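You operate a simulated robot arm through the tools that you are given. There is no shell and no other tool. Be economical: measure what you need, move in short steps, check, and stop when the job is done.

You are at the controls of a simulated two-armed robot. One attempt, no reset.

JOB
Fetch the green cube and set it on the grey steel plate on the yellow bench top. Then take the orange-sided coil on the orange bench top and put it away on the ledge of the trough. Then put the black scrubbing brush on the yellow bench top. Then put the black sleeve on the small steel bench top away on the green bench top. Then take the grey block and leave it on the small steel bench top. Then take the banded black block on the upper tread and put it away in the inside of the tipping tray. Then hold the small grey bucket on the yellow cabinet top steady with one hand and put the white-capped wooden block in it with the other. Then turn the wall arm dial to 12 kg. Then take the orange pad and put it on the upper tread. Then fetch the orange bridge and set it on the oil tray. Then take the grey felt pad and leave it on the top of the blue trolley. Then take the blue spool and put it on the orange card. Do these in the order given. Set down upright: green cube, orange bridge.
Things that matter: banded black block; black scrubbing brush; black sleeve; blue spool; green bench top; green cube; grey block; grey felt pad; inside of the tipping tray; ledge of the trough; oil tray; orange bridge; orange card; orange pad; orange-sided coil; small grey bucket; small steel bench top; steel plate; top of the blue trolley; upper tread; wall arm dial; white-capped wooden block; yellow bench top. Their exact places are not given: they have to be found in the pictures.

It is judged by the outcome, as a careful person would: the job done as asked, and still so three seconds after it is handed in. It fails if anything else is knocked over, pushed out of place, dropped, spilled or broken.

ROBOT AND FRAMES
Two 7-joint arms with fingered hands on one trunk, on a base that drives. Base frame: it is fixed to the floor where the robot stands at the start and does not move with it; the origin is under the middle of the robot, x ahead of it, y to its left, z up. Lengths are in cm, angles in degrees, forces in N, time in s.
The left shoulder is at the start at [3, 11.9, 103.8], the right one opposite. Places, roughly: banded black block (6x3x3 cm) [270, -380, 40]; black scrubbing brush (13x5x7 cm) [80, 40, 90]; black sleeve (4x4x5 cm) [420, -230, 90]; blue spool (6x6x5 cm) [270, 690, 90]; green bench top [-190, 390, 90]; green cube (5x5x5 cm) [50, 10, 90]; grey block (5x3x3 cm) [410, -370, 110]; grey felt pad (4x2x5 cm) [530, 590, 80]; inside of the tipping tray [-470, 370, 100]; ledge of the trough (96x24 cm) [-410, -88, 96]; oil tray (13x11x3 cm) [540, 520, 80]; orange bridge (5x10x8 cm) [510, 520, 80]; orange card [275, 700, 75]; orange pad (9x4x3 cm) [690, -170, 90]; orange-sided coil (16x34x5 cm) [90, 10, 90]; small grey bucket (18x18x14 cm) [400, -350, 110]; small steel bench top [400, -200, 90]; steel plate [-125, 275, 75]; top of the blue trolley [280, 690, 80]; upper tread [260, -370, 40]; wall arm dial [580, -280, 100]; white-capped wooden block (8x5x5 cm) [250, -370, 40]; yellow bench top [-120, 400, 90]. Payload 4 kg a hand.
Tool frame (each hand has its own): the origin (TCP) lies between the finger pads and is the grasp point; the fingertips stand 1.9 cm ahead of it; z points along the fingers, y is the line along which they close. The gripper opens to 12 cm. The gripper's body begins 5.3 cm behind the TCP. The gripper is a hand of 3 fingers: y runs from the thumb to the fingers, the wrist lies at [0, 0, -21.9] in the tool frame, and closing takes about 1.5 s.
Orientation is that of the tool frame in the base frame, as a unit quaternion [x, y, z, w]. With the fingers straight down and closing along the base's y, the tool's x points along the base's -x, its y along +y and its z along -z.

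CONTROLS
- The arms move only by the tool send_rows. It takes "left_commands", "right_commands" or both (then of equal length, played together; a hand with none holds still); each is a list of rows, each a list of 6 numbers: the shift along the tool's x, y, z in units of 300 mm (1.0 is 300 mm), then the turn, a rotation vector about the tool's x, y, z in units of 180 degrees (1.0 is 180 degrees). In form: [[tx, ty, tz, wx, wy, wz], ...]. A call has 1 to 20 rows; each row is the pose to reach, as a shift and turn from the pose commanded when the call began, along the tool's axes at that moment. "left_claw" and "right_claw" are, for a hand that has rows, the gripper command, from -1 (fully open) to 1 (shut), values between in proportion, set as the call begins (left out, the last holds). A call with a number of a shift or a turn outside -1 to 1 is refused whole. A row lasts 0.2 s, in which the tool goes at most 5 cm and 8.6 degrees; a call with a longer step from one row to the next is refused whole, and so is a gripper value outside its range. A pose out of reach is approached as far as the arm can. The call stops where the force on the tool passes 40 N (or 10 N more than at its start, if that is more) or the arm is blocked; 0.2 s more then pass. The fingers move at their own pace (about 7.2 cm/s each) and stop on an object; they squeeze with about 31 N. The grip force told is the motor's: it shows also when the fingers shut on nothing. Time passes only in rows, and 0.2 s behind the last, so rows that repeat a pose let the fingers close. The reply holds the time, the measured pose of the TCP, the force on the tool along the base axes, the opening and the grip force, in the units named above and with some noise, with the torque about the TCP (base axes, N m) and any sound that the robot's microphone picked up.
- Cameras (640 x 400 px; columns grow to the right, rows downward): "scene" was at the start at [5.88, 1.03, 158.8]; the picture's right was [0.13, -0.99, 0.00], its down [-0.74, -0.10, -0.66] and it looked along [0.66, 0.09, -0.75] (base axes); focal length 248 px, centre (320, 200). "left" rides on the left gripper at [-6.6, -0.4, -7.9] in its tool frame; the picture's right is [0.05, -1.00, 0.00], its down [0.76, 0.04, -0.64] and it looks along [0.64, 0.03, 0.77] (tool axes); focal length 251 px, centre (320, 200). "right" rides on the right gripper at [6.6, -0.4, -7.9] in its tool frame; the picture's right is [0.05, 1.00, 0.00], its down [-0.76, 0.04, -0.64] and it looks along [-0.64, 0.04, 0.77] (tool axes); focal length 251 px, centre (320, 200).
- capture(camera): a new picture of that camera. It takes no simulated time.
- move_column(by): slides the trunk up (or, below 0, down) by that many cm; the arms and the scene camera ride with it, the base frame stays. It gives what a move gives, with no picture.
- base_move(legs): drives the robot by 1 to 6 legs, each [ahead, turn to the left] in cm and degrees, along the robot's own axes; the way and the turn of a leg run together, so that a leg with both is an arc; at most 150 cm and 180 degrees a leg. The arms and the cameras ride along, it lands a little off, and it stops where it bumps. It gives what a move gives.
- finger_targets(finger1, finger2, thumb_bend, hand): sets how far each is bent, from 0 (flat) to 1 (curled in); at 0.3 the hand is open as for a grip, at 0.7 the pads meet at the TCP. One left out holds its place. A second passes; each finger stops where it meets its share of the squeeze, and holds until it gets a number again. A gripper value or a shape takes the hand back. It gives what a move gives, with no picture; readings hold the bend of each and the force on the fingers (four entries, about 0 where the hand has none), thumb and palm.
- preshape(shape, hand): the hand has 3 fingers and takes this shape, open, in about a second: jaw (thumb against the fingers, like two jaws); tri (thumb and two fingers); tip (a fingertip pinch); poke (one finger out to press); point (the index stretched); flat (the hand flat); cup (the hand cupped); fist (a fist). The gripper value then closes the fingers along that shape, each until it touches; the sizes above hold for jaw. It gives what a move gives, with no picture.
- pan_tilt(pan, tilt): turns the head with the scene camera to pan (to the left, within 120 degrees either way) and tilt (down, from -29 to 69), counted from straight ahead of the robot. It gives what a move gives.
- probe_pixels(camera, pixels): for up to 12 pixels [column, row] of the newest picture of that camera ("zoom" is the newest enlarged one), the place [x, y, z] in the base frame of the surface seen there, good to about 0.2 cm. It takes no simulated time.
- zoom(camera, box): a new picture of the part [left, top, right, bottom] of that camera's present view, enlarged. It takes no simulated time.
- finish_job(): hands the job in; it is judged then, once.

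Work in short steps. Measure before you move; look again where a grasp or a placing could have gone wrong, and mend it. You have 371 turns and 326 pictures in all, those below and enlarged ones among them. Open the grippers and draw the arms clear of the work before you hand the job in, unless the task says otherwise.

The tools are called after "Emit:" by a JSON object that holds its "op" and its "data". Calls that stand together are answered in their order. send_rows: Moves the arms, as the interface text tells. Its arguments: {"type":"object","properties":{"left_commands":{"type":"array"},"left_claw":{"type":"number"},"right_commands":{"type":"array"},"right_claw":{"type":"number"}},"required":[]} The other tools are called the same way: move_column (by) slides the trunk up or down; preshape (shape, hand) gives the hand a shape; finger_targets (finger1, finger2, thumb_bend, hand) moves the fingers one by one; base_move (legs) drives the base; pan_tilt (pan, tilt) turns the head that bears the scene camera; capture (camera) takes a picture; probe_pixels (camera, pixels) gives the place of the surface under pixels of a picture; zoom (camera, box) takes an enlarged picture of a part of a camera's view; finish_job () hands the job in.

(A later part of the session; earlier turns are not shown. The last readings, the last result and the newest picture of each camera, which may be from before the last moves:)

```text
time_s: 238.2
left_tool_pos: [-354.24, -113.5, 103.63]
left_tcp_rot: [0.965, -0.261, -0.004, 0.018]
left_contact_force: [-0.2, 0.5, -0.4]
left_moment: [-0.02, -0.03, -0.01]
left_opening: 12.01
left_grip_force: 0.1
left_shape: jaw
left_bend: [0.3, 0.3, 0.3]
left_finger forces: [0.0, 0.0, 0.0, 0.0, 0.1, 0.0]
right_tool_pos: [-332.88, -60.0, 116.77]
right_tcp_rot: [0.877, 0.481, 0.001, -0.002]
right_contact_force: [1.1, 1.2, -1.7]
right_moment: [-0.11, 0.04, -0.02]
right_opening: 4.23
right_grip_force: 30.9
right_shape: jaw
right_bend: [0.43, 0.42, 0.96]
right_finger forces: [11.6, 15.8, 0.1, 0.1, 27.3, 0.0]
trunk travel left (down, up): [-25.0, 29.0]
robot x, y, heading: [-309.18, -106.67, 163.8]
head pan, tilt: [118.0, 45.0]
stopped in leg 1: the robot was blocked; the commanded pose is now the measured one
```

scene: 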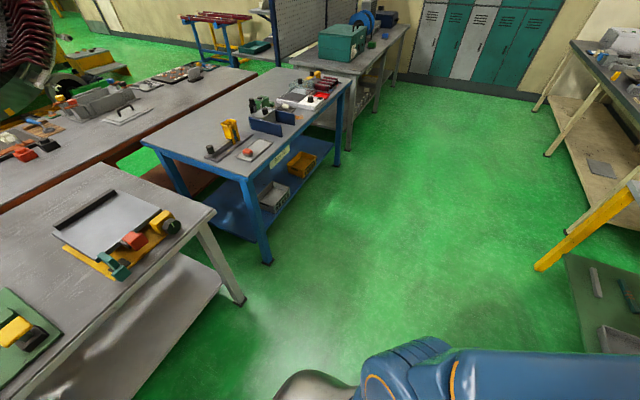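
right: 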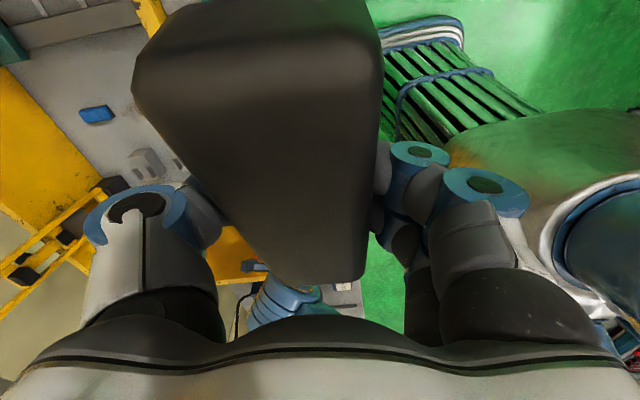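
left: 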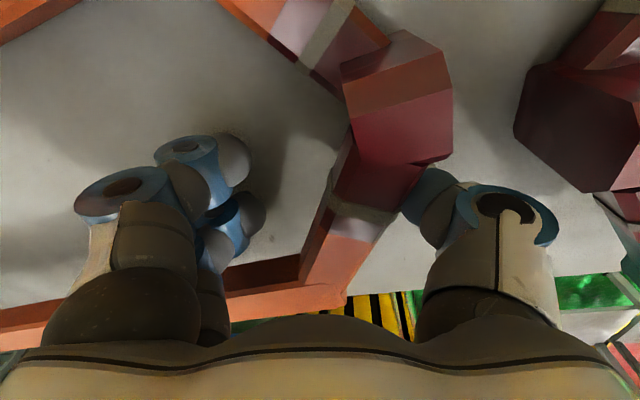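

I try a backing arc, which worked earlier here.

Emit:
{"op": "base_move", "data": {"legs": [[-20, -18], [15, -18], [-10, -15]]}}

Emit:
{"op": "pan_tilt", "data": {"pan": 0, "tilt": 50}}

Emit:
{"op": "capture", "data": {"camera": "scene"}}

```text
time_s: 239.4
left_tool_pos: [-344.88, -111.2, 104.02]
left_tcp_rot: [0.945, -0.326, -0.009, 0.017]
left_contact_force: [0.9, -0.9, 0.4]
left_moment: [0.04, 0.08, 0.0]
left_opening: 11.99
left_grip_force: 0.1
left_shape: jaw
left_bend: [0.3, 0.3, 0.3]
left_finger forces: [0.0, 0.0, 0.1, 0.0, 0.0, 0.1]
right_tool_pos: [-316.76, -61.24, 117.04]
right_tcp_rot: [0.906, 0.424, -0.001, -0.008]
right_contact_force: [1.8, -0.9, -1.4]
right_moment: [-0.02, 0.08, -0.02]
right_opening: 4.25
right_grip_force: 30.9
right_shape: jaw
right_bend: [0.43, 0.42, 0.96]
right_finger forces: [11.6, 15.7, 0.1, 0.1, 27.1, 0.1]
trunk travel left (down, up): [-25.0, 29.0]
robot x, y, heading: [-300.18, -110.68, 158.1]
head pan, tilt: [118.0, 45.0]
stopped in leg 1: the robot was blocked; the commanded pose is now the measured one
```

```text
time_s: 241.4
left_tool_pos: [-345.57, -110.93, 103.71]
left_tcp_rot: [0.945, -0.325, -0.005, 0.017]
left_contact_force: [-0.2, 0.4, -0.1]
left_moment: [-0.01, 0.02, -0.01]
left_opening: 12.0
left_grip_force: 0.0
left_shape: jaw
left_bend: [0.3, 0.3, 0.3]
left_finger forces: [0.1, 0.0, 0.0, 0.0, 0.1, 0.1]
right_tool_pos: [-317.57, -61.06, 117.02]
right_tcp_rot: [0.905, 0.425, 0.002, -0.006]
right_contact_force: [0.3, 0.5, -1.4]
right_moment: [-0.02, -0.01, 0.01]
right_opening: 4.27
right_grip_force: 31.1
right_shape: jaw
right_bend: [0.43, 0.42, 0.96]
right_finger forces: [11.7, 15.7, 0.1, 0.0, 27.3, 0.1]
trunk travel left (down, up): [-25.0, 29.0]
robot x, y, heading: [-300.58, -110.51, 158.1]
head pan, tilt: [0.0, 50.0]
```

```text
231 pictures are left
```

scene: 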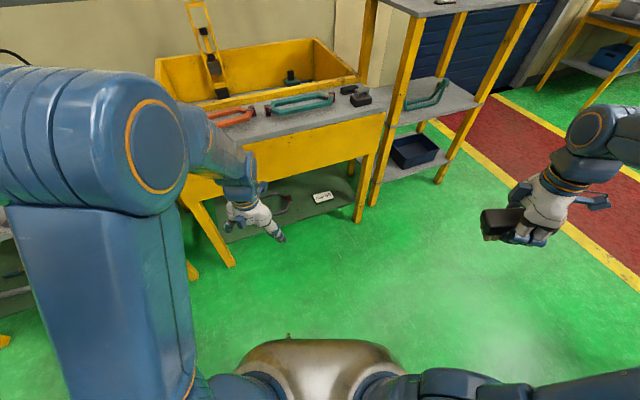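

Stops keep coming, perhaps from the awkward left-arm posture; I return the left hand to its initial relative pose and retry.

Emit:
{"op": "send_rows", "data": {"left_commands": [[0.006, 0.09, -0.063, 0, 0, -0.015], [0.011, 0.18, -0.126, 0, 0, -0.03], [0.017, 0.268, -0.189, 0, 0, -0.044], [0.023, 0.357, -0.251, 0, 0, -0.059], [0.028, 0.447, -0.314, 0, 0, -0.073], [0.034, 0.536, -0.377, 0, 0, -0.088], [0.034, 0.536, -0.377, 0, 0, -0.088]]}}

Emit:
{"op": "base_move", "data": {"legs": [[10, -15], [-10, -15], [10, -10]]}}

Emit:
{"op": "capture", "data": {"camera": "scene"}}

```text
time_s: 243.0
left_tool_pos: [-354.36, -124.05, 115.68]
left_tcp_rot: [0.981, -0.192, -0.008, 0.016]
left_contact_force: [-0.3, 0.1, -0.7]
left_moment: [-0.05, 0.02, 0.01]
left_opening: 12.02
left_grip_force: 0.1
left_shape: jaw
left_bend: [0.3, 0.3, 0.3]
left_finger forces: [0.0, 0.0, 0.0, 0.1, 0.0, 0.0]
right_tool_pos: [-317.43, -60.98, 116.91]
right_tcp_rot: [0.905, 0.424, 0.0, -0.006]
right_contact_force: [0.2, -0.5, -1.8]
right_moment: [0.0, 0.01, 0.0]
right_opening: 4.24
right_grip_force: 31.1
right_shape: jaw
right_bend: [0.43, 0.42, 0.96]
right_finger forces: [11.6, 15.6, 0.0, 0.0, 27.2, 0.0]
trunk travel left (down, up): [-25.0, 29.0]
robot x, y, heading: [-300.36, -110.95, 158.0]
head pan, tilt: [0.0, 50.0]
```

```text
time_s: 244.0
left_tool_pos: [-360.61, -114.62, 115.43]
left_tcp_rot: [0.966, -0.258, -0.008, 0.015]
left_contact_force: [-0.8, 0.0, 0.0]
left_moment: [-0.01, -0.06, 0.0]
left_opening: 11.98
left_grip_force: 0.0
left_shape: jaw
left_bend: [0.3, 0.3, 0.3]
left_finger forces: [0.0, 0.1, 0.1, 0.1, 0.1, 0.0]
right_tool_pos: [-315.49, -57.17, 116.77]
right_tcp_rot: [0.932, 0.362, 0.003, -0.004]
right_contact_force: [-0.3, 0.1, -2.2]
right_moment: [-0.06, -0.06, 0.04]
right_opening: 4.28
right_grip_force: 31.0
right_shape: jaw
right_bend: [0.43, 0.42, 0.96]
right_finger forces: [11.6, 15.6, 0.1, 0.0, 27.2, 0.1]
trunk travel left (down, up): [-25.0, 29.0]
robot x, y, heading: [-304.83, -108.79, 151.2]
head pan, tilt: [0.0, 50.0]
stopped in leg 1: the robot was blocked; the commanded pose is now the measured one
```

```text
230 pictures are left
```

scene: 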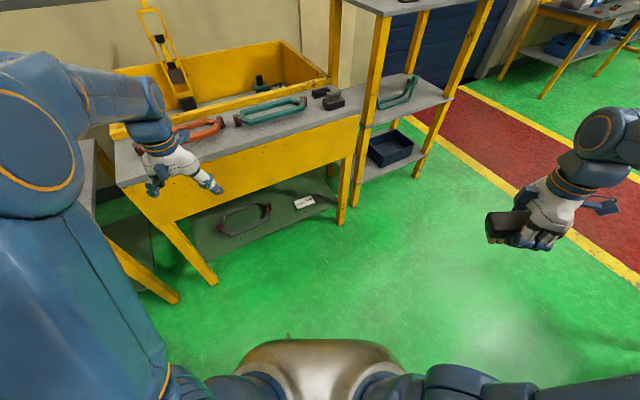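

I test what kind of movement gets through: a pure small turn.

Emit:
{"op": "base_move", "data": {"legs": [[0, -12]]}}

Emit:
{"op": "base_move", "data": {"legs": [[-15, 0]]}}

Emit:
{"op": "base_move", "data": {"legs": [[0, -20]]}}

```text
time_s: 245.2
left_tool_pos: [-360.15, -103.5, 115.85]
left_tcp_rot: [0.934, -0.357, -0.012, 0.014]
left_contact_force: [0.5, 0.1, 0.1]
left_moment: [0.03, 0.02, 0.0]
left_opening: 12.0
left_grip_force: 0.2
left_shape: jaw
left_bend: [0.3, 0.3, 0.3]
left_finger forces: [0.0, 0.0, 0.0, 0.0, 0.1, 0.1]
right_tool_pos: [-304.15, -56.6, 117.04]
right_tcp_rot: [0.965, 0.264, 0.002, -0.007]
right_contact_force: [0.6, -0.5, -1.7]
right_moment: [-0.02, 0.0, -0.01]
right_opening: 4.24
right_grip_force: 30.5
right_shape: jaw
right_bend: [0.43, 0.42, 0.96]
right_finger forces: [11.6, 15.2, 0.0, 0.0, 26.8, 0.0]
trunk travel left (down, up): [-25.0, 29.0]
robot x, y, heading: [-305.65, -109.72, 139.5]
head pan, tilt: [0.0, 50.0]
```

```text
time_s: 246.6
left_tool_pos: [-348.16, -113.48, 115.72]
left_tcp_rot: [0.933, -0.358, -0.011, 0.013]
left_contact_force: [0.6, 0.2, 0.0]
left_moment: [0.06, 0.04, 0.0]
left_opening: 12.0
left_grip_force: 0.0
left_shape: jaw
left_bend: [0.3, 0.3, 0.3]
left_finger forces: [0.0, 0.1, 0.0, 0.0, 0.1, 0.0]
right_tool_pos: [-292.08, -66.87, 117.07]
right_tcp_rot: [0.965, 0.262, 0.002, -0.007]
right_contact_force: [-0.2, 0.0, -1.5]
right_moment: [0.0, 0.01, -0.02]
right_opening: 4.22
right_grip_force: 30.9
right_shape: jaw
right_bend: [0.43, 0.42, 0.96]
right_finger forces: [11.1, 15.7, 0.1, 0.0, 26.7, 0.0]
trunk travel left (down, up): [-25.0, 29.0]
robot x, y, heading: [-293.76, -119.55, 139.7]
head pan, tilt: [0.0, 50.0]
```

```text
time_s: 248.4
left_tool_pos: [-342.87, -95.15, 115.87]
left_tcp_rot: [0.858, -0.513, -0.013, 0.011]
left_contact_force: [-0.8, 0.1, 0.3]
left_moment: [-0.01, 0.0, 0.02]
left_opening: 12.0
left_grip_force: 0.0
left_shape: jaw
left_bend: [0.3, 0.3, 0.3]
left_finger forces: [0.0, 0.0, 0.0, 0.1, 0.0, 0.0]
right_tool_pos: [-274.18, -70.18, 116.83]
right_tcp_rot: [0.996, 0.093, 0.003, -0.005]
right_contact_force: [0.2, -0.5, -2.3]
right_moment: [-0.02, 0.05, -0.02]
right_opening: 4.21
right_grip_force: 30.9
right_shape: jaw
right_bend: [0.43, 0.42, 0.96]
right_finger forces: [11.4, 16.4, 0.0, 0.0, 27.9, 0.0]
trunk travel left (down, up): [-25.0, 29.0]
robot x, y, heading: [-295.65, -120.67, 119.2]
head pan, tilt: [0.0, 50.0]
stopped in leg 1: the robot was blocked; the commanded pose is now the measured one
```

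Pure turns as the last leg work. I finish turning to +y and then drive up to the aisle.

Emit:
{"op": "base_move", "data": {"legs": [[0, -29]]}}

Emit:
{"op": "base_move", "data": {"legs": [[150, 0], [125, 0], [0, -45]]}}

Emit:
{"op": "base_move", "data": {"legs": [[0, -40]]}}

```text
time_s: 250.3
left_tool_pos: [-324.32, -75.1, 115.63]
left_tcp_rot: [-0.701, 0.713, 0.015, -0.008]
left_contact_force: [-0.9, 0.4, 1.0]
left_moment: [0.01, -0.02, 0.0]
left_opening: 11.99
left_grip_force: 0.0
left_shape: jaw
left_bend: [0.3, 0.3, 0.3]
left_finger forces: [0.0, 0.1, 0.0, 0.0, 0.0, 0.0]
right_tool_pos: [-252.16, -87.19, 116.97]
right_tcp_rot: [0.986, -0.164, 0.005, -0.003]
right_contact_force: [-0.1, 0.7, -1.1]
right_moment: [-0.04, -0.02, -0.01]
right_opening: 4.23
right_grip_force: 31.1
right_shape: jaw
right_bend: [0.43, 0.42, 0.96]
right_finger forces: [11.1, 15.7, 0.1, 0.1, 26.8, 0.1]
trunk travel left (down, up): [-25.0, 29.0]
robot x, y, heading: [-298.89, -120.49, 90.6]
head pan, tilt: [0.0, 50.0]
```

```text
time_s: 265.4
left_tool_pos: [-294.64, 205.77, 115.77]
left_tcp_rot: [-0.431, 0.902, 0.018, -0.004]
left_contact_force: [0.0, -0.9, -0.3]
left_moment: [0.06, 0.07, -0.03]
left_opening: 12.0
left_grip_force: 0.1
left_shape: jaw
left_bend: [0.3, 0.3, 0.3]
left_finger forces: [0.0, 0.0, 0.0, 0.0, 0.0, 0.1]
right_tool_pos: [-244.97, 152.01, 116.67]
right_tcp_rot: [0.88, -0.475, 0.001, -0.004]
right_contact_force: [1.3, 0.5, -4.8]
right_moment: [0.04, 0.07, 0.03]
right_opening: 4.18
right_grip_force: 31.4
right_shape: jaw
right_bend: [0.43, 0.42, 0.97]
right_finger forces: [11.8, 15.3, 0.0, 0.0, 27.1, 0.1]
trunk travel left (down, up): [-25.0, 29.0]
robot x, y, heading: [-306.13, 156.65, 51.6]
head pan, tilt: [0.0, 50.0]
stopped in leg 3: the robot was blocked; the commanded pose is now the measured one
```

```text
time_s: 267.6
left_tool_pos: [-266.21, 188.22, 115.79]
left_tcp_rot: [-0.113, 0.993, 0.019, 0.002]
left_contact_force: [1.2, -1.7, -0.5]
left_moment: [0.08, 0.05, 0.0]
left_opening: 11.99
left_grip_force: 0.1
left_shape: jaw
left_bend: [0.3, 0.3, 0.3]
left_finger forces: [0.1, 0.0, 0.0, 0.0, 0.0, 0.1]
right_tool_pos: [-260.6, 115.15, 116.41]
right_tcp_rot: [-0.675, 0.738, -0.001, 0.003]
right_contact_force: [0.4, -2.9, -2.0]
right_moment: [0.2, 0.04, -0.03]
right_opening: 4.16
right_grip_force: 30.8
right_shape: jaw
right_bend: [0.43, 0.42, 0.97]
right_finger forces: [11.6, 15.7, 0.0, 0.0, 27.2, 0.0]
trunk travel left (down, up): [-25.0, 29.0]
robot x, y, heading: [-306.63, 160.6, 13.2]
head pan, tilt: [0.0, 50.0]
stopped in leg 1: the robot was blocked; the commanded pose is now the measured one
```

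Now along the aisle to in front of the yellow bench, then turn toward it.

Emit:
{"op": "base_move", "data": {"legs": [[0, -9], [150, 0], [28, 0], [0, 43]]}}

Emit:
{"op": "base_move", "data": {"legs": [[0, 43]]}}

Emit:
{"op": "pan_tilt", "data": {"pan": 0, "tilt": 45}}

Emit:
{"op": "capture", "data": {"camera": "scene"}}

```text
time_s: 279.2
left_tool_pos: [-113.1, 219.33, 115.71]
left_tcp_rot: [-0.396, 0.918, 0.015, -0.001]
left_contact_force: [-0.7, -0.8, -0.2]
left_moment: [-0.03, -0.04, 0.01]
left_opening: 11.99
left_grip_force: 0.0
left_shape: jaw
left_bend: [0.3, 0.3, 0.3]
left_finger forces: [0.0, 0.0, 0.1, 0.0, 0.0, 0.1]
right_tool_pos: [-67.9, 161.61, 116.84]
right_tcp_rot: [0.86, -0.511, 0.005, -0.002]
right_contact_force: [0.0, 0.7, -1.5]
right_moment: [-0.03, -0.03, 0.01]
right_opening: 4.17
right_grip_force: 30.8
right_shape: jaw
right_bend: [0.43, 0.42, 0.97]
right_finger forces: [11.3, 15.7, 0.0, 0.0, 26.9, 0.1]
trunk travel left (down, up): [-25.0, 29.0]
robot x, y, heading: [-127.53, 170.53, 47.0]
head pan, tilt: [0.0, 50.0]
stopped in leg 4: the robot was blocked; the commanded pose is now the measured one
```

```text
time_s: 281.6
left_tool_pos: [-149.25, 217.45, 115.58]
left_tcp_rot: [-0.696, 0.718, 0.015, -0.007]
left_contact_force: [0.0, -0.2, 0.2]
left_moment: [0.01, -0.03, 0.0]
left_opening: 11.99
left_grip_force: 0.1
left_shape: jaw
left_bend: [0.3, 0.3, 0.3]
left_finger forces: [0.0, 0.0, 0.1, 0.1, 0.0, 0.0]
right_tool_pos: [-77.02, 204.25, 117.0]
right_tcp_rot: [0.985, -0.172, 0.004, -0.004]
right_contact_force: [-0.6, 0.1, -1.5]
right_moment: [-0.02, -0.02, 0.01]
right_opening: 4.15
right_grip_force: 30.9
right_shape: jaw
right_bend: [0.42, 0.42, 0.97]
right_finger forces: [11.3, 15.9, 0.1, 0.1, 27.1, 0.0]
trunk travel left (down, up): [-25.0, 29.0]
robot x, y, heading: [-122.96, 170.6, 89.5]
head pan, tilt: [0.0, 50.0]
stopped in leg 1: the robot was blocked; the commanded pose is now the measured one
```

```text
time_s: 282.3
left_tool_pos: [-148.73, 217.38, 115.75]
left_tcp_rot: [-0.696, 0.718, 0.016, -0.007]
left_contact_force: [-1.2, -0.1, -0.4]
left_moment: [0.03, 0.03, 0.0]
left_opening: 12.0
left_grip_force: 0.0
left_shape: jaw
left_bend: [0.3, 0.3, 0.3]
left_finger forces: [0.0, 0.0, 0.0, 0.0, 0.0, 0.0]
right_tool_pos: [-76.69, 204.11, 116.88]
right_tcp_rot: [0.985, -0.173, 0.002, -0.004]
right_contact_force: [0.6, 0.0, -1.5]
right_moment: [-0.01, 0.01, 0.01]
right_opening: 4.16
right_grip_force: 31.0
right_shape: jaw
right_bend: [0.42, 0.42, 0.97]
right_finger forces: [11.2, 15.9, 0.0, 0.0, 27.1, 0.0]
trunk travel left (down, up): [-25.0, 29.0]
robot x, y, heading: [-122.79, 170.89, 89.5]
head pan, tilt: [0.0, 45.0]
```

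```text
229 pictures are left
```

scene: 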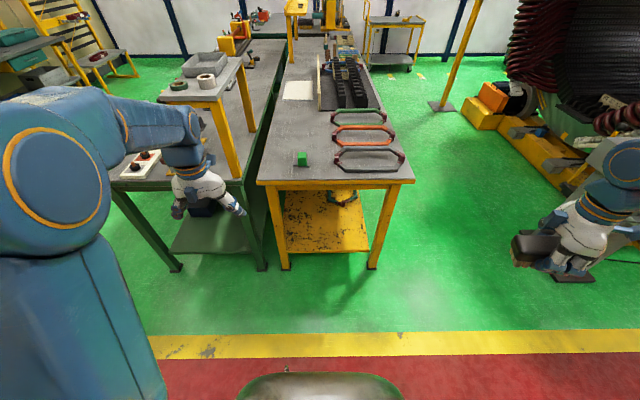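

Cube still on its plate. I probe free spots and the shelf leg on the neighbour bench.

Emit:
{"op": "probe_pixels", "data": {"camera": "scene", "pixels": [[335, 158], [332, 135], [302, 158], [320, 170], [318, 145], [240, 170], [246, 180], [330, 117], [310, 110], [290, 140]]}}

Emit:
{"op": "zoom", "data": {"camera": "scene", "box": [240, 70, 420, 200]}}

```text
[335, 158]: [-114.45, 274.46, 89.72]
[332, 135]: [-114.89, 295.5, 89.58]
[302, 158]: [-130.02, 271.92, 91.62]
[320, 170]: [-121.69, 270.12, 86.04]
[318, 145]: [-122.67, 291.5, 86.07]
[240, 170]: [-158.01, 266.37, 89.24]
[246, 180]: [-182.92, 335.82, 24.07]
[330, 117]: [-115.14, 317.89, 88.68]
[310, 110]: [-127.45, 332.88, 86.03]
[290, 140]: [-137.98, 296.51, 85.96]
```

```text
3.08 times, centred on (330, 135) of scene
```

zoom: 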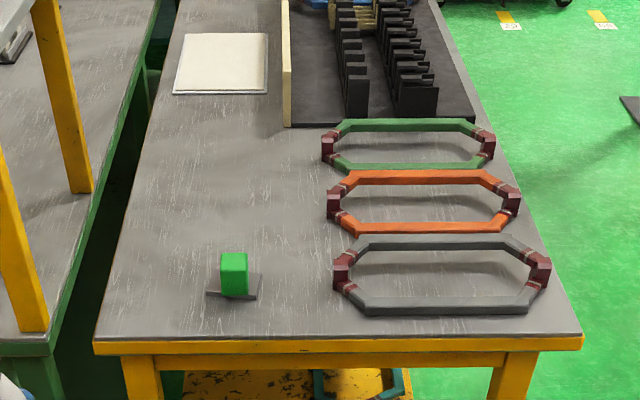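

I pull the left hand back, and check how the brush lies in the right hand.

Emit:
{"op": "send_rows", "data": {"left_commands": [[0.12, 0, -0.08, 0, 0, 0], [0.24, 0, -0.16, 0, 0, 0], [0.36, 0, -0.24, 0, 0, 0], [0.5, 0, -0.3, 0, 0, 0]]}}

Emit:
{"op": "capture", "data": {"camera": "right"}}

Emit:
{"op": "probe_pixels", "data": {"camera": "right", "pixels": [[180, 90], [240, 230], [350, 60], [360, 240], [300, 150], [300, 250], [280, 60]]}}

```text
time_s: 283.3
left_tool_pos: [-149.12, 201.96, 124.54]
left_tcp_rot: [-0.696, 0.718, 0.016, -0.008]
left_contact_force: [-1.2, -0.5, 0.3]
left_moment: [0.03, -0.01, -0.01]
left_opening: 11.99
left_grip_force: 0.1
left_shape: jaw
left_bend: [0.3, 0.3, 0.3]
left_finger forces: [0.1, 0.1, 0.1, 0.0, 0.0, 0.1]
right_tool_pos: [-76.73, 204.02, 116.85]
right_tcp_rot: [0.985, -0.173, 0.003, -0.005]
right_contact_force: [-0.7, -0.4, -0.7]
right_moment: [0.02, 0.02, 0.0]
right_opening: 4.15
right_grip_force: 30.9
right_shape: jaw
right_bend: [0.42, 0.42, 0.97]
right_finger forces: [11.3, 15.9, 0.0, 0.0, 27.1, 0.0]
trunk travel left (down, up): [-25.0, 29.0]
robot x, y, heading: [-123.24, 170.7, 89.2]
head pan, tilt: [0.0, 45.0]
```

```text
227 pictures are left
```

right: 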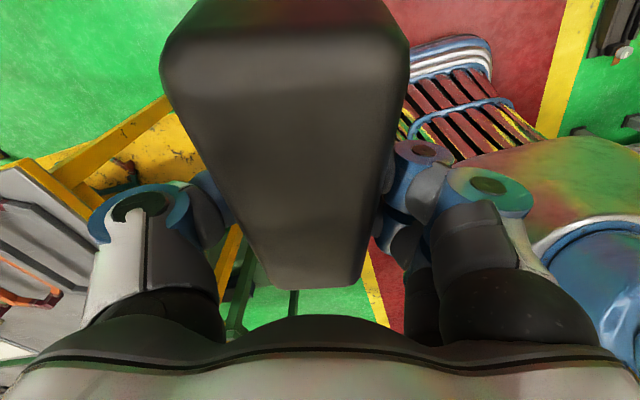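

```text
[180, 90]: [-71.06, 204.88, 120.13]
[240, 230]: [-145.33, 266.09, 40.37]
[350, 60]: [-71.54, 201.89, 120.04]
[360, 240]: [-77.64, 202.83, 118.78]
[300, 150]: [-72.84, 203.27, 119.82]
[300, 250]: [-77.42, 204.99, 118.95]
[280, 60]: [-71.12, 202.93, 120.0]
```

Brush is firmly held and in line with the hand. I drive up to the bench and bring the brush over the free strip in front of plate and loops.

Emit:
{"op": "base_move", "data": {"legs": [[54, 0]]}}

Emit:
{"op": "send_rows", "data": {"right_commands": [[-0.15, 0, 0, 0, 0, -0.02], [-0.3, -0.01, 0, 0, 0, -0.04], [-0.45, -0.02, 0, 0, 0, -0.06], [-0.6, -0.03, 0, 0, 0, -0.08], [-0.75, -0.04, 0, 0, 0, -0.1], [-0.9, -0.05, 0, 0, 0, -0.111]]}}

Emit:
{"op": "capture", "data": {"camera": "scene"}}

```text
time_s: 286.4
left_tool_pos: [-148.41, 256.5, 124.41]
left_tcp_rot: [-0.695, 0.719, 0.015, -0.007]
left_contact_force: [0.0, -0.4, 0.1]
left_moment: [0.0, -0.01, -0.02]
left_opening: 11.97
left_grip_force: 0.2
left_shape: jaw
left_bend: [0.3, 0.3, 0.3]
left_finger forces: [0.0, 0.0, 0.0, 0.0, 0.0, 0.1]
right_tool_pos: [-76.23, 258.46, 116.77]
right_tcp_rot: [0.985, -0.173, 0.002, -0.004]
right_contact_force: [0.7, 0.9, -2.0]
right_moment: [-0.04, 0.01, -0.01]
right_opening: 4.15
right_grip_force: 31.4
right_shape: jaw
right_bend: [0.42, 0.42, 0.97]
right_finger forces: [11.3, 15.8, 0.1, 0.1, 27.1, 0.1]
trunk travel left (down, up): [-25.0, 29.0]
robot x, y, heading: [-122.48, 225.08, 89.3]
head pan, tilt: [0.0, 45.0]
```

```text
time_s: 287.8
left_tool_pos: [-148.66, 256.59, 124.51]
left_tcp_rot: [-0.694, 0.72, 0.015, -0.008]
left_contact_force: [-0.5, -0.2, -0.5]
left_moment: [-0.01, -0.01, 0.01]
left_opening: 12.01
left_grip_force: 0.1
left_shape: jaw
left_bend: [0.3, 0.3, 0.3]
left_finger forces: [0.0, 0.0, 0.1, 0.1, 0.1, 0.0]
right_tool_pos: [-101.14, 269.09, 116.76]
right_tcp_rot: [1.0, 0.0, 0.003, -0.003]
right_contact_force: [-1.0, -0.1, -0.8]
right_moment: [-0.04, -0.01, 0.02]
right_opening: 4.15
right_grip_force: 31.1
right_shape: jaw
right_bend: [0.42, 0.42, 0.97]
right_finger forces: [11.5, 15.7, 0.1, 0.0, 27.0, 0.1]
trunk travel left (down, up): [-25.0, 29.0]
robot x, y, heading: [-122.21, 225.0, 89.2]
head pan, tilt: [0.0, 45.0]
```

```text
226 pictures are left
```

scene: 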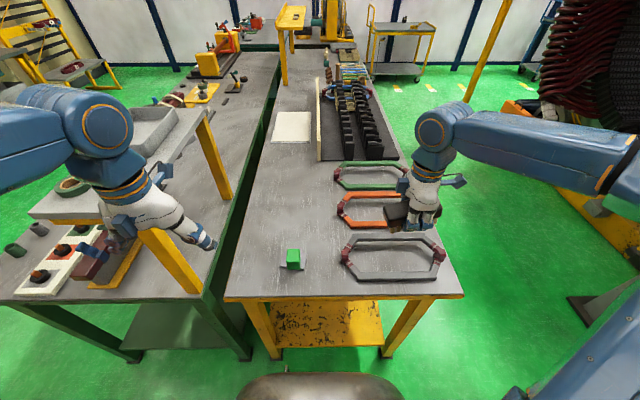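

Move the brush over (-122.5, 268) and lower to just above the top.

Emit:
{"op": "send_rows", "data": {"right_commands": [[-0.15, 0.01, 0, 0, 0, 0], [-0.3, 0.02, 0, 0, 0, 0], [-0.45, 0.03, 0, 0, 0, 0], [-0.6, 0.04, 0, 0, 0, 0], [-0.713, 0.04, 0.08, 0, 0, 0], [-0.713, 0.04, 0.24, 0, 0, 0], [-0.713, 0.04, 0.4, 0, 0, 0], [-0.713, 0.04, 0.56, 0, 0, 0], [-0.713, 0.04, 0.7, 0, 0, 0], [-0.713, 0.04, 0.78, 0, 0, 0]]}}

Emit:
{"op": "zoom", "data": {"camera": "scene", "box": [220, 200, 460, 320]}}

Emit:
{"op": "capture", "data": {"camera": "right"}}

```text
time_s: 290.0
left_tool_pos: [-148.52, 256.48, 124.43]
left_tcp_rot: [-0.695, 0.719, 0.015, -0.007]
left_contact_force: [0.4, 0.8, 0.3]
left_moment: [-0.02, 0.0, 0.0]
left_opening: 12.01
left_grip_force: 0.0
left_shape: jaw
left_bend: [0.3, 0.3, 0.3]
left_finger forces: [0.1, 0.1, 0.1, 0.1, 0.0, 0.0]
right_tool_pos: [-122.38, 268.08, 93.34]
right_tcp_rot: [1.0, 0.0, 0.002, -0.004]
right_contact_force: [0.5, 0.4, -1.4]
right_moment: [-0.02, 0.02, -0.03]
right_opening: 4.16
right_grip_force: 31.1
right_shape: jaw
right_bend: [0.42, 0.42, 0.97]
right_finger forces: [11.4, 15.6, 0.0, 0.0, 26.9, 0.0]
trunk travel left (down, up): [-25.0, 29.0]
robot x, y, heading: [-122.65, 225.1, 89.3]
head pan, tilt: [0.0, 45.0]
```

```text
2.67 times, centred on (340, 260) of scene
```

zoom: 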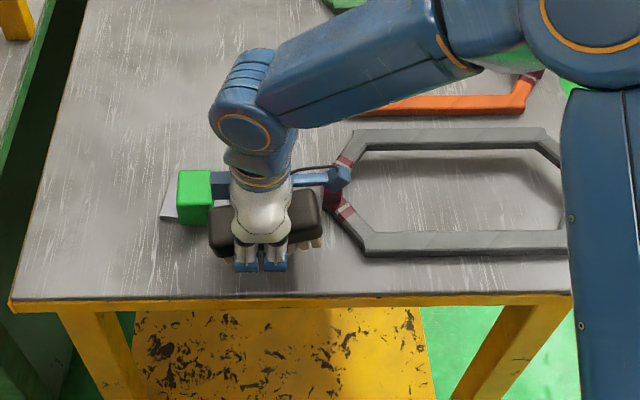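

```text
224 pictures are left
```

right: 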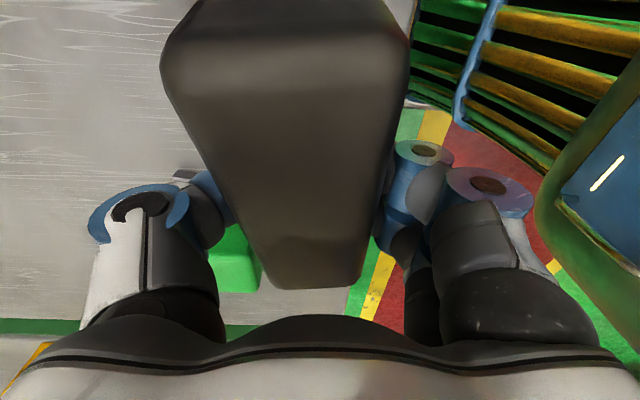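

The brush's far end comes near the cube; I probe the gap.

Emit:
{"op": "probe_pixels", "data": {"camera": "right", "pixels": [[275, 270], [350, 270], [350, 283], [290, 283], [235, 250], [255, 270], [200, 60], [390, 60], [285, 230]]}}

```text
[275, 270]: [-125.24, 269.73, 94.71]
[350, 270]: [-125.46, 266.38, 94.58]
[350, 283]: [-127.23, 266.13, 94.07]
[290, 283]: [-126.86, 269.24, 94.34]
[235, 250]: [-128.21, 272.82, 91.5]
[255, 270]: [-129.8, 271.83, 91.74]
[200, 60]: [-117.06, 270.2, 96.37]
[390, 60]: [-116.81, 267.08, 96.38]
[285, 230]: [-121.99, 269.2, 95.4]
```

Gap is fine. I level the brush (12° pitch) and lower to contact.

Emit:
{"op": "send_rows", "data": {"right_commands": [[0, 0, 0, 0, -0.033, 0], [0, 0, 0.02, 0, -0.067, 0], [0, 0, 0.05, 0, -0.067, 0], [0, 0, 0.075, 0, -0.067, 0], [0, 0, 0.09, 0, -0.067, 0]]}}

Emit:
{"op": "capture", "data": {"camera": "right"}}

Emit:
{"op": "probe_pixels", "data": {"camera": "right", "pixels": [[350, 275], [290, 270], [200, 60], [390, 60], [285, 200]]}}

```text
time_s: 291.2
left_tool_pos: [-148.49, 256.55, 124.53]
left_tcp_rot: [-0.695, 0.719, 0.015, -0.008]
left_contact_force: [-0.1, 0.5, 0.0]
left_moment: [-0.03, 0.02, 0.0]
left_opening: 12.01
left_grip_force: 0.1
left_shape: jaw
left_bend: [0.3, 0.3, 0.3]
left_finger forces: [0.0, 0.1, 0.1, 0.0, 0.0, 0.0]
right_tool_pos: [-122.33, 268.05, 90.61]
right_tcp_rot: [0.995, 0.0, -0.102, -0.003]
right_contact_force: [-0.4, -0.5, -1.0]
right_moment: [-0.03, 0.03, 0.0]
right_opening: 4.17
right_grip_force: 31.2
right_shape: jaw
right_bend: [0.42, 0.42, 0.97]
right_finger forces: [11.4, 15.7, 0.0, 0.1, 26.8, 0.0]
trunk travel left (down, up): [-25.0, 29.0]
robot x, y, heading: [-122.5, 225.3, 89.5]
head pan, tilt: [0.0, 45.0]
```

```text
223 pictures are left
```

right: 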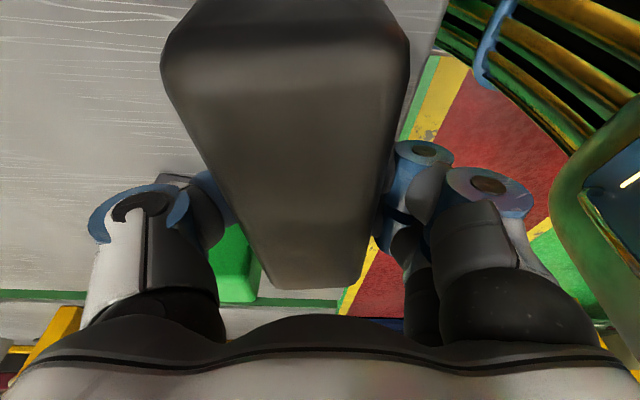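

```text
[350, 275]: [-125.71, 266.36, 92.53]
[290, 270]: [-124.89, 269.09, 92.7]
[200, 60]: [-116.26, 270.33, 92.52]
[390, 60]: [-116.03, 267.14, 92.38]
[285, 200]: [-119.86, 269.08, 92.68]
```

Level and practically resting (top z 92.5). Release and lift.

Emit:
{"op": "send_rows", "data": {"right_commands": [[0, 0, 0.006, 0, 0, 0], [0, 0, 0.006, 0, 0, 0], [0, 0, 0.006, 0, 0, 0], [0, 0, 0.006, 0, 0, 0]], "right_claw": -0.2}}

Emit:
{"op": "send_rows", "data": {"right_commands": [[0, 0, -0.1, 0, 0, 0], [0, 0, -0.25, 0, 0, 0], [0, 0, -0.4, 0, 0, 0], [0, 0, -0.55, 0.0, 0, 0], [0, 0, -0.7, 0, 0, 0], [0, 0, -0.8, 0, 0.033, 0], [0.1, 0, -0.85, 0, 0.067, 0], [0.2, 0, -0.85, 0, 0.067, 0]]}}

Emit:
{"op": "capture", "data": {"camera": "scene"}}

```text
time_s: 292.2
left_tool_pos: [-148.64, 256.56, 124.51]
left_tcp_rot: [-0.695, 0.719, 0.015, -0.007]
left_contact_force: [1.0, 0.1, 0.9]
left_moment: [0.03, 0.01, 0.01]
left_opening: 11.99
left_grip_force: 0.0
left_shape: jaw
left_bend: [0.3, 0.3, 0.3]
left_finger forces: [0.0, 0.1, 0.1, 0.0, 0.0, 0.1]
right_tool_pos: [-122.29, 268.05, 90.37]
right_tcp_rot: [0.995, 0.0, -0.103, -0.003]
right_contact_force: [0.3, 0.5, 0.3]
right_moment: [0.03, 0.0, 0.01]
right_opening: 7.14
right_grip_force: 0.0
right_shape: jaw
right_bend: [0.31, 0.31, 0.92]
right_finger forces: [0.1, 0.0, 0.1, 0.0, 0.0, 0.0]
trunk travel left (down, up): [-25.0, 29.0]
robot x, y, heading: [-122.07, 225.12, 89.2]
head pan, tilt: [0.0, 45.0]
```

```text
time_s: 294.0
left_tool_pos: [-148.38, 256.55, 124.55]
left_tcp_rot: [-0.695, 0.719, 0.015, -0.007]
left_contact_force: [-0.3, 0.0, 0.1]
left_moment: [-0.02, -0.01, 0.0]
left_opening: 12.02
left_grip_force: 0.0
left_shape: jaw
left_bend: [0.3, 0.3, 0.3]
left_finger forces: [0.0, 0.0, 0.1, 0.1, 0.1, 0.0]
right_tool_pos: [-111.3, 267.66, 114.09]
right_tcp_rot: [1.0, 0.0, 0.003, -0.003]
right_contact_force: [0.4, -0.1, -0.3]
right_moment: [-0.02, 0.0, 0.04]
right_opening: 7.16
right_grip_force: 0.1
right_shape: jaw
right_bend: [0.31, 0.31, 0.92]
right_finger forces: [0.1, 0.0, 0.0, 0.0, 0.1, 0.1]
trunk travel left (down, up): [-25.0, 29.0]
robot x, y, heading: [-122.0, 224.73, 89.4]
head pan, tilt: [0.0, 45.0]
```

```text
222 pictures are left
```

scene: 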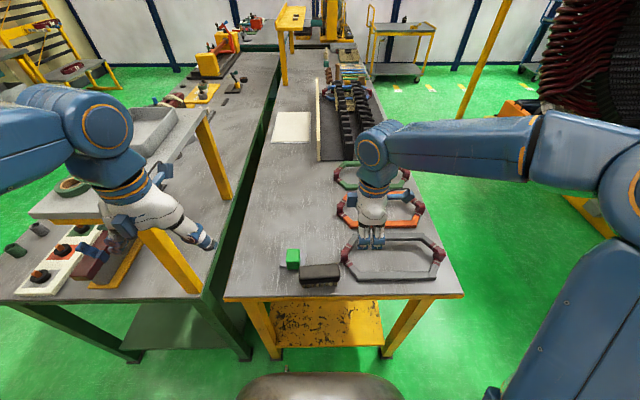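

Brush stands on the yellow bench. Next the black sleeve, far to the east: back out and turn onto the aisle.

Emit:
{"op": "base_move", "data": {"legs": [[-60, 0], [0, -45]]}}

Emit:
{"op": "base_move", "data": {"legs": [[0, -44]]}}

Emit:
{"op": "base_move", "data": {"legs": [[150, 0], [150, 0], [60, 0]]}}

Emit:
{"op": "pan_tilt", "data": {"pan": -35, "tilt": 20}}

Emit:
{"op": "capture", "data": {"camera": "scene"}}

```text
time_s: 299.5
left_tool_pos: [-119.28, 205.48, 124.54]
left_tcp_rot: [-0.37, 0.929, 0.017, -0.002]
left_contact_force: [0.5, -0.1, -0.1]
left_moment: [0.0, 0.02, 0.0]
left_opening: 12.02
left_grip_force: 0.0
left_shape: jaw
left_bend: [0.3, 0.3, 0.3]
left_finger forces: [0.0, 0.0, 0.0, 0.1, 0.0, 0.1]
right_tool_pos: [-84.85, 187.31, 114.14]
right_tcp_rot: [0.925, -0.381, 0.004, -0.002]
right_contact_force: [0.7, 0.9, 0.2]
right_moment: [-0.02, 0.01, 0.02]
right_opening: 7.15
right_grip_force: 0.1
right_shape: jaw
right_bend: [0.31, 0.31, 0.92]
right_finger forces: [0.0, 0.0, 0.0, 0.0, 0.1, 0.0]
trunk travel left (down, up): [-25.0, 29.0]
robot x, y, heading: [-125.83, 167.99, 45.1]
head pan, tilt: [0.0, 45.0]
```

```text
time_s: 302.2
left_tool_pos: [-94.83, 189.89, 124.55]
left_tcp_rot: [0.009, 1.0, 0.017, 0.007]
left_contact_force: [-0.2, 0.3, 0.7]
left_moment: [0.0, -0.02, 0.04]
left_opening: 12.0
left_grip_force: 0.0
left_shape: jaw
left_bend: [0.3, 0.3, 0.3]
left_finger forces: [0.0, 0.1, 0.0, 0.1, 0.0, 0.1]
right_tool_pos: [-82.98, 152.86, 114.17]
right_tcp_rot: [0.712, -0.702, 0.004, -0.001]
right_contact_force: [-1.4, -0.4, -0.4]
right_moment: [0.0, -0.03, 0.05]
right_opening: 7.18
right_grip_force: 0.1
right_shape: jaw
right_bend: [0.31, 0.31, 0.92]
right_finger forces: [0.0, 0.0, 0.0, 0.0, 0.1, 0.0]
trunk travel left (down, up): [-25.0, 29.0]
robot x, y, heading: [-125.78, 172.64, 1.2]
head pan, tilt: [0.0, 45.0]
stopped in leg 1: the robot was blocked; the commanded pose is now the measured one
```

```text
time_s: 319.5
left_tool_pos: [261.71, 209.55, 124.48]
left_tcp_rot: [-0.019, 1.0, 0.016, 0.006]
left_contact_force: [0.0, 0.3, 0.0]
left_moment: [0.01, 0.04, 0.03]
left_opening: 12.0
left_grip_force: 0.1
left_shape: jaw
left_bend: [0.3, 0.3, 0.3]
left_finger forces: [0.1, 0.0, 0.0, 0.0, 0.1, 0.0]
right_tool_pos: [275.23, 173.28, 114.12]
right_tcp_rot: [0.731, -0.683, 0.004, 0.0]
right_contact_force: [0.1, 0.1, 0.2]
right_moment: [0.01, 0.02, -0.01]
right_opening: 7.18
right_grip_force: 0.0
right_shape: jaw
right_bend: [0.31, 0.31, 0.92]
right_finger forces: [0.0, 0.0, 0.0, 0.0, 0.0, 0.1]
trunk travel left (down, up): [-25.0, 29.0]
robot x, y, heading: [231.31, 190.26, 4.3]
head pan, tilt: [0.0, 45.0]
```

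```text
time_s: 320.6
left_tool_pos: [261.7, 209.61, 124.55]
left_tcp_rot: [-0.018, 1.0, 0.016, 0.006]
left_contact_force: [-0.2, -0.7, 0.6]
left_moment: [-0.02, 0.0, -0.03]
left_opening: 11.98
left_grip_force: 0.0
left_shape: jaw
left_bend: [0.3, 0.3, 0.3]
left_finger forces: [0.0, 0.0, 0.1, 0.0, 0.1, 0.0]
right_tool_pos: [275.23, 173.31, 114.04]
right_tcp_rot: [0.731, -0.682, 0.003, -0.001]
right_contact_force: [1.2, -0.2, 0.1]
right_moment: [0.01, 0.04, 0.0]
right_opening: 7.13
right_grip_force: 0.1
right_shape: jaw
right_bend: [0.31, 0.31, 0.92]
right_finger forces: [0.0, 0.0, 0.0, 0.1, 0.0, 0.1]
trunk travel left (down, up): [-25.0, 29.0]
robot x, y, heading: [231.65, 190.31, 4.2]
head pan, tilt: [-35.0, 20.0]
```

```text
221 pictures are left
```

scene: 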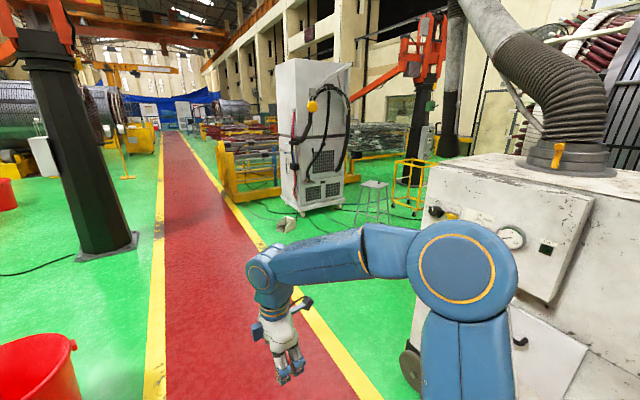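

I measure the obstacles ahead and to the right to find the way south.

Emit:
{"op": "probe_pixels", "data": {"camera": "scene", "pixels": [[300, 212], [345, 205], [375, 215], [405, 205], [385, 245], [400, 290], [440, 150], [285, 225], [430, 215], [105, 250], [330, 235], [575, 330]]}}

Emit:
{"op": "base_move", "data": {"legs": [[90, 0], [0, -40]]}}

Emit:
{"op": "pan_tilt", "data": {"pan": -50, "tilt": 25}}

Emit:
{"op": "capture", "data": {"camera": "scene"}}

```text
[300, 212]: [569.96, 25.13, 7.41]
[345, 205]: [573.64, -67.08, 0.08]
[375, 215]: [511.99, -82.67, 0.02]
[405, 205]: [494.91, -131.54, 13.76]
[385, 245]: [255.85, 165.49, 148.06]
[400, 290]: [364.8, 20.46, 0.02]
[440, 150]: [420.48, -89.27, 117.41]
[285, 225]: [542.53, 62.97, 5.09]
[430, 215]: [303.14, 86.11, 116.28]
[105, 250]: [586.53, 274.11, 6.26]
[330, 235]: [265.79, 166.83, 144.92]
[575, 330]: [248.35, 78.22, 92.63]
```

```text
time_s: 327.1
left_tool_pos: [355.79, 193.8, 124.49]
left_tcp_rot: [0.315, 0.949, 0.014, 0.01]
left_contact_force: [0.4, -0.2, -0.1]
left_moment: [0.04, 0.01, -0.01]
left_opening: 12.01
left_grip_force: 0.1
left_shape: jaw
left_bend: [0.3, 0.3, 0.3]
left_finger forces: [0.0, 0.0, 0.1, 0.0, 0.0, 0.0]
right_tool_pos: [343.51, 156.85, 114.1]
right_tcp_rot: [-0.462, 0.887, -0.005, 0.0]
right_contact_force: [-0.1, -0.1, 0.1]
right_moment: [-0.02, -0.03, 0.0]
right_opening: 7.19
right_grip_force: 0.1
right_shape: jaw
right_bend: [0.31, 0.31, 0.92]
right_finger forces: [0.1, 0.1, 0.0, 0.0, 0.0, 0.0]
trunk travel left (down, up): [-25.0, 29.0]
robot x, y, heading: [322.42, 200.8, -34.6]
head pan, tilt: [-35.0, 20.0]
```

```text
time_s: 327.9
left_tool_pos: [355.78, 193.97, 124.5]
left_tcp_rot: [0.316, 0.949, 0.013, 0.01]
left_contact_force: [-0.2, -0.5, 0.4]
left_moment: [-0.02, 0.01, 0.0]
left_opening: 12.02
left_grip_force: 0.1
left_shape: jaw
left_bend: [0.3, 0.3, 0.3]
left_finger forces: [0.1, 0.0, 0.1, 0.1, 0.0, 0.0]
right_tool_pos: [343.59, 156.88, 114.09]
right_tcp_rot: [-0.462, 0.887, -0.004, 0.0]
right_contact_force: [0.2, 0.2, -1.1]
right_moment: [0.0, 0.0, 0.0]
right_opening: 7.15
right_grip_force: 0.0
right_shape: jaw
right_bend: [0.31, 0.31, 0.92]
right_finger forces: [0.0, 0.1, 0.1, 0.0, 0.0, 0.0]
trunk travel left (down, up): [-25.0, 29.0]
robot x, y, heading: [322.37, 200.92, -34.8]
head pan, tilt: [-50.0, 25.0]
```

```text
220 pictures are left
```

scene: 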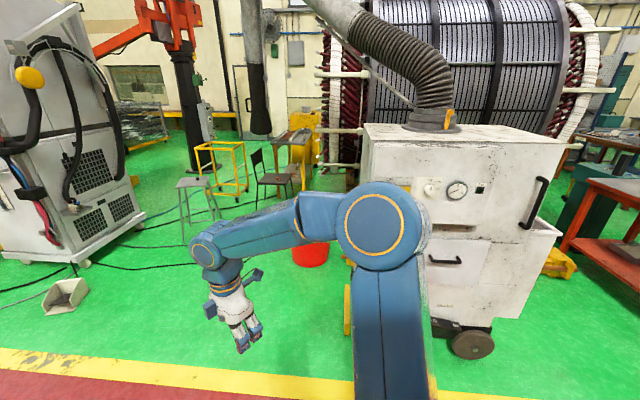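

I probe the furniture ahead (stool, frame, chair, small steel bench at (292,137)).

Emit:
{"op": "probe_pixels", "data": {"camera": "scene", "pixels": [[292, 137], [275, 145], [265, 205], [290, 200], [197, 238], [220, 195], [245, 190], [312, 262], [300, 190], [432, 320], [345, 330], [150, 235]]}}

Emit:
{"op": "zoom", "data": {"camera": "scene", "box": [140, 80, 360, 260]}}

```text
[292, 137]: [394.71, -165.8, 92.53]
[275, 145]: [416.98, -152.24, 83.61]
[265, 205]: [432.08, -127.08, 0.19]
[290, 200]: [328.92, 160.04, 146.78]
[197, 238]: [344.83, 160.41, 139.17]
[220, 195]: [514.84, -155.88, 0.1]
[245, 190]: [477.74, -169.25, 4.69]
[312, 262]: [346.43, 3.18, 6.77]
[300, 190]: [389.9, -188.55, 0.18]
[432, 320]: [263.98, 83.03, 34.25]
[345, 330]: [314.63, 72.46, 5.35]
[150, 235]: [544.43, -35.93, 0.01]
```

```text
2.22 times, centred on (250, 170) of scene
```

zoom: 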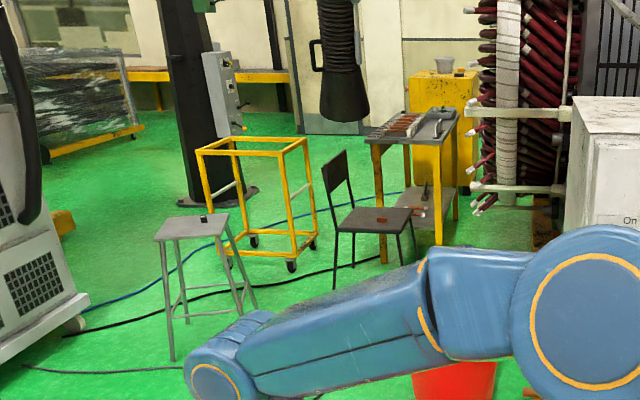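

I probe again using the zoom picture itself.

Emit:
{"op": "probe_pixels", "data": {"camera": "zoom", "pixels": [[171, 355], [252, 305], [192, 310], [291, 265], [313, 243], [225, 262], [385, 262], [440, 240], [335, 285], [223, 198], [445, 85], [455, 215]]}}

```text
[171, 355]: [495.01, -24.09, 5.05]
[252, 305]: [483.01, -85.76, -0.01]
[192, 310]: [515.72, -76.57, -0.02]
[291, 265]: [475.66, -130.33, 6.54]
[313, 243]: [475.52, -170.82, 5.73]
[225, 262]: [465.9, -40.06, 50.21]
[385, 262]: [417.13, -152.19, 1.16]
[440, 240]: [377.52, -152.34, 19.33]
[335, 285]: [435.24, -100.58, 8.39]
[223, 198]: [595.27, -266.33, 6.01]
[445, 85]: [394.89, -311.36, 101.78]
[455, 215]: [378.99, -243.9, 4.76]
```

The sleeve's bench is boxed in from the north (chair, frame, stool); I will come round from the south side. First back along the aisle to the start area.

Emit:
{"op": "base_move", "data": {"legs": [[0, 38]]}}

Emit:
{"op": "base_move", "data": {"legs": [[-150, 0], [-150, 0], [-40, 0], [0, -45]]}}

Emit:
{"op": "base_move", "data": {"legs": [[0, -45]]}}

```text
time_s: 330.1
left_tool_pos: [352.48, 216.08, 124.5]
left_tcp_rot: [-0.015, 1.0, 0.016, 0.007]
left_contact_force: [-1.1, 1.2, 0.9]
left_moment: [-0.01, -0.05, 0.0]
left_opening: 12.01
left_grip_force: 0.1
left_shape: jaw
left_bend: [0.3, 0.3, 0.3]
left_finger forces: [0.1, 0.0, 0.1, 0.1, 0.0, 0.0]
right_tool_pos: [366.06, 179.7, 114.11]
right_tcp_rot: [0.729, -0.684, 0.004, -0.001]
right_contact_force: [0.0, -0.1, 0.3]
right_moment: [0.0, -0.04, 0.0]
right_opening: 7.17
right_grip_force: 0.1
right_shape: jaw
right_bend: [0.31, 0.31, 0.92]
right_finger forces: [0.0, 0.0, 0.0, 0.0, 0.1, 0.0]
trunk travel left (down, up): [-25.0, 29.0]
robot x, y, heading: [322.06, 196.63, 3.0]
head pan, tilt: [-50.0, 25.0]
```

```text
time_s: 349.1
left_tool_pos: [19.32, 161.47, 124.48]
left_tcp_rot: [0.352, 0.936, 0.013, 0.012]
left_contact_force: [-0.8, -0.3, 0.0]
left_moment: [0.03, -0.02, -0.03]
left_opening: 12.0
left_grip_force: 0.1
left_shape: jaw
left_bend: [0.3, 0.3, 0.3]
left_finger forces: [0.0, 0.0, 0.0, 0.0, 0.1, 0.0]
right_tool_pos: [4.44, 125.68, 114.22]
right_tcp_rot: [-0.428, 0.904, -0.004, 0.0]
right_contact_force: [-0.5, 0.0, -1.4]
right_moment: [0.05, -0.03, -0.04]
right_opening: 7.18
right_grip_force: 0.1
right_shape: jaw
right_bend: [0.31, 0.31, 0.92]
right_finger forces: [0.0, 0.1, 0.0, 0.0, 0.1, 0.1]
trunk travel left (down, up): [-25.0, 29.0]
robot x, y, heading: [-13.46, 171.27, -40.1]
head pan, tilt: [-50.0, 25.0]
stopped in leg 4: the robot was blocked; the commanded pose is now the measured one
```

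```text
time_s: 351.7
left_tool_pos: [2.84, 141.15, 124.56]
left_tcp_rot: [0.68, 0.733, 0.008, 0.016]
left_contact_force: [-0.6, 0.0, -0.1]
left_moment: [0.03, -0.02, -0.01]
left_opening: 12.0
left_grip_force: 0.1
left_shape: jaw
left_bend: [0.3, 0.3, 0.3]
left_finger forces: [0.1, 0.0, 0.0, 0.0, 0.0, 0.1]
right_tool_pos: [-33.12, 126.24, 113.94]
right_tcp_rot: [-0.051, 0.999, -0.003, -0.001]
right_contact_force: [-2.6, 1.1, -0.7]
right_moment: [-0.04, -0.12, 0.02]
right_opening: 7.22
right_grip_force: 0.1
right_shape: jaw
right_bend: [0.31, 0.3, 0.92]
right_finger forces: [0.0, 0.0, 0.0, 0.0, 0.0, 0.0]
trunk travel left (down, up): [-25.0, 29.0]
robot x, y, heading: [-8.41, 171.59, -84.8]
head pan, tilt: [-50.0, 25.0]
stopped in leg 1: the robot was blocked; the commanded pose is now the measured one
```

Down the gap by the start table to the south floor.

Emit:
{"op": "base_move", "data": {"legs": [[0, -8], [150, 0], [150, 0], [60, 0], [0, 40]]}}

Emit:
{"op": "pan_tilt", "data": {"pan": 20, "tilt": 20}}

Emit:
{"op": "capture", "data": {"camera": "scene"}}

```text
time_s: 371.7
left_tool_pos: [2.23, -209.34, 124.44]
left_tcp_rot: [0.451, 0.892, 0.012, 0.011]
left_contact_force: [0.2, 0.8, -0.1]
left_moment: [0.01, 0.01, -0.02]
left_opening: 12.0
left_grip_force: 0.1
left_shape: jaw
left_bend: [0.3, 0.3, 0.3]
left_finger forces: [0.0, 0.0, 0.1, 0.0, 0.0, 0.0]
right_tool_pos: [-20.25, -241.06, 114.18]
right_tcp_rot: [-0.326, 0.945, -0.004, -0.001]
right_contact_force: [0.0, -0.4, -0.6]
right_moment: [0.02, 0.01, 0.01]
right_opening: 7.17
right_grip_force: 0.1
right_shape: jaw
right_bend: [0.31, 0.3, 0.92]
right_finger forces: [0.0, 0.0, 0.0, 0.1, 0.0, 0.0]
trunk travel left (down, up): [-25.0, 29.0]
robot x, y, heading: [-27.03, -192.18, -52.5]
head pan, tilt: [-50.0, 25.0]
```

```text
time_s: 373.1
left_tool_pos: [1.96, -209.28, 124.51]
left_tcp_rot: [0.452, 0.892, 0.012, 0.014]
left_contact_force: [-1.1, 0.3, -0.6]
left_moment: [0.01, 0.03, 0.0]
left_opening: 12.0
left_grip_force: 0.1
left_shape: jaw
left_bend: [0.3, 0.3, 0.3]
left_finger forces: [0.0, 0.0, 0.0, 0.1, 0.1, 0.0]
right_tool_pos: [-20.41, -240.99, 114.1]
right_tcp_rot: [-0.326, 0.945, -0.004, -0.001]
right_contact_force: [-0.3, -1.0, -0.5]
right_moment: [0.01, 0.01, -0.01]
right_opening: 7.19
right_grip_force: 0.1
right_shape: jaw
right_bend: [0.31, 0.3, 0.92]
right_finger forces: [0.0, 0.1, 0.0, 0.0, 0.0, 0.0]
trunk travel left (down, up): [-25.0, 29.0]
robot x, y, heading: [-27.13, -192.3, -52.6]
head pan, tilt: [20.0, 20.0]
```

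```text
218 pictures are left
```

scene: 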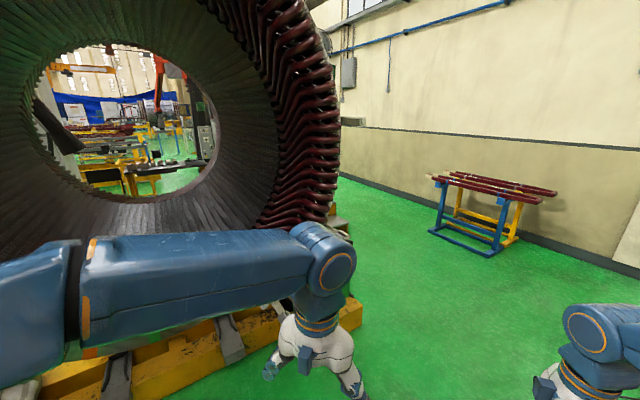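

I probe the stator frame, rack and free corridor along the wall.

Emit:
{"op": "probe_pixels", "data": {"camera": "scene", "pixels": [[362, 318], [345, 235], [432, 230], [492, 252], [515, 240], [375, 200], [400, 300], [345, 215], [350, 185], [460, 185]]}}

Emit:
{"op": "zoom", "data": {"camera": "scene", "box": [300, 80, 460, 260]}}

```text
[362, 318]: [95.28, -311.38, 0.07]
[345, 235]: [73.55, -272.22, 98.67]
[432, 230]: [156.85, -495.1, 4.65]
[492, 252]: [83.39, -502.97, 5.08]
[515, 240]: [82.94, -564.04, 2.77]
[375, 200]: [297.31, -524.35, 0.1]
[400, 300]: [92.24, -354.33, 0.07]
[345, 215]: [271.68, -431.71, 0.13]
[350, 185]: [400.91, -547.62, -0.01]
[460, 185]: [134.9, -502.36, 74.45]
```

```text
2.22 times, centred on (380, 170) of scene
```

zoom: 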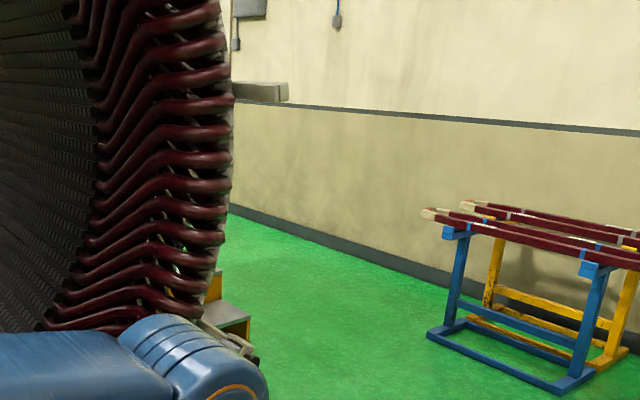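

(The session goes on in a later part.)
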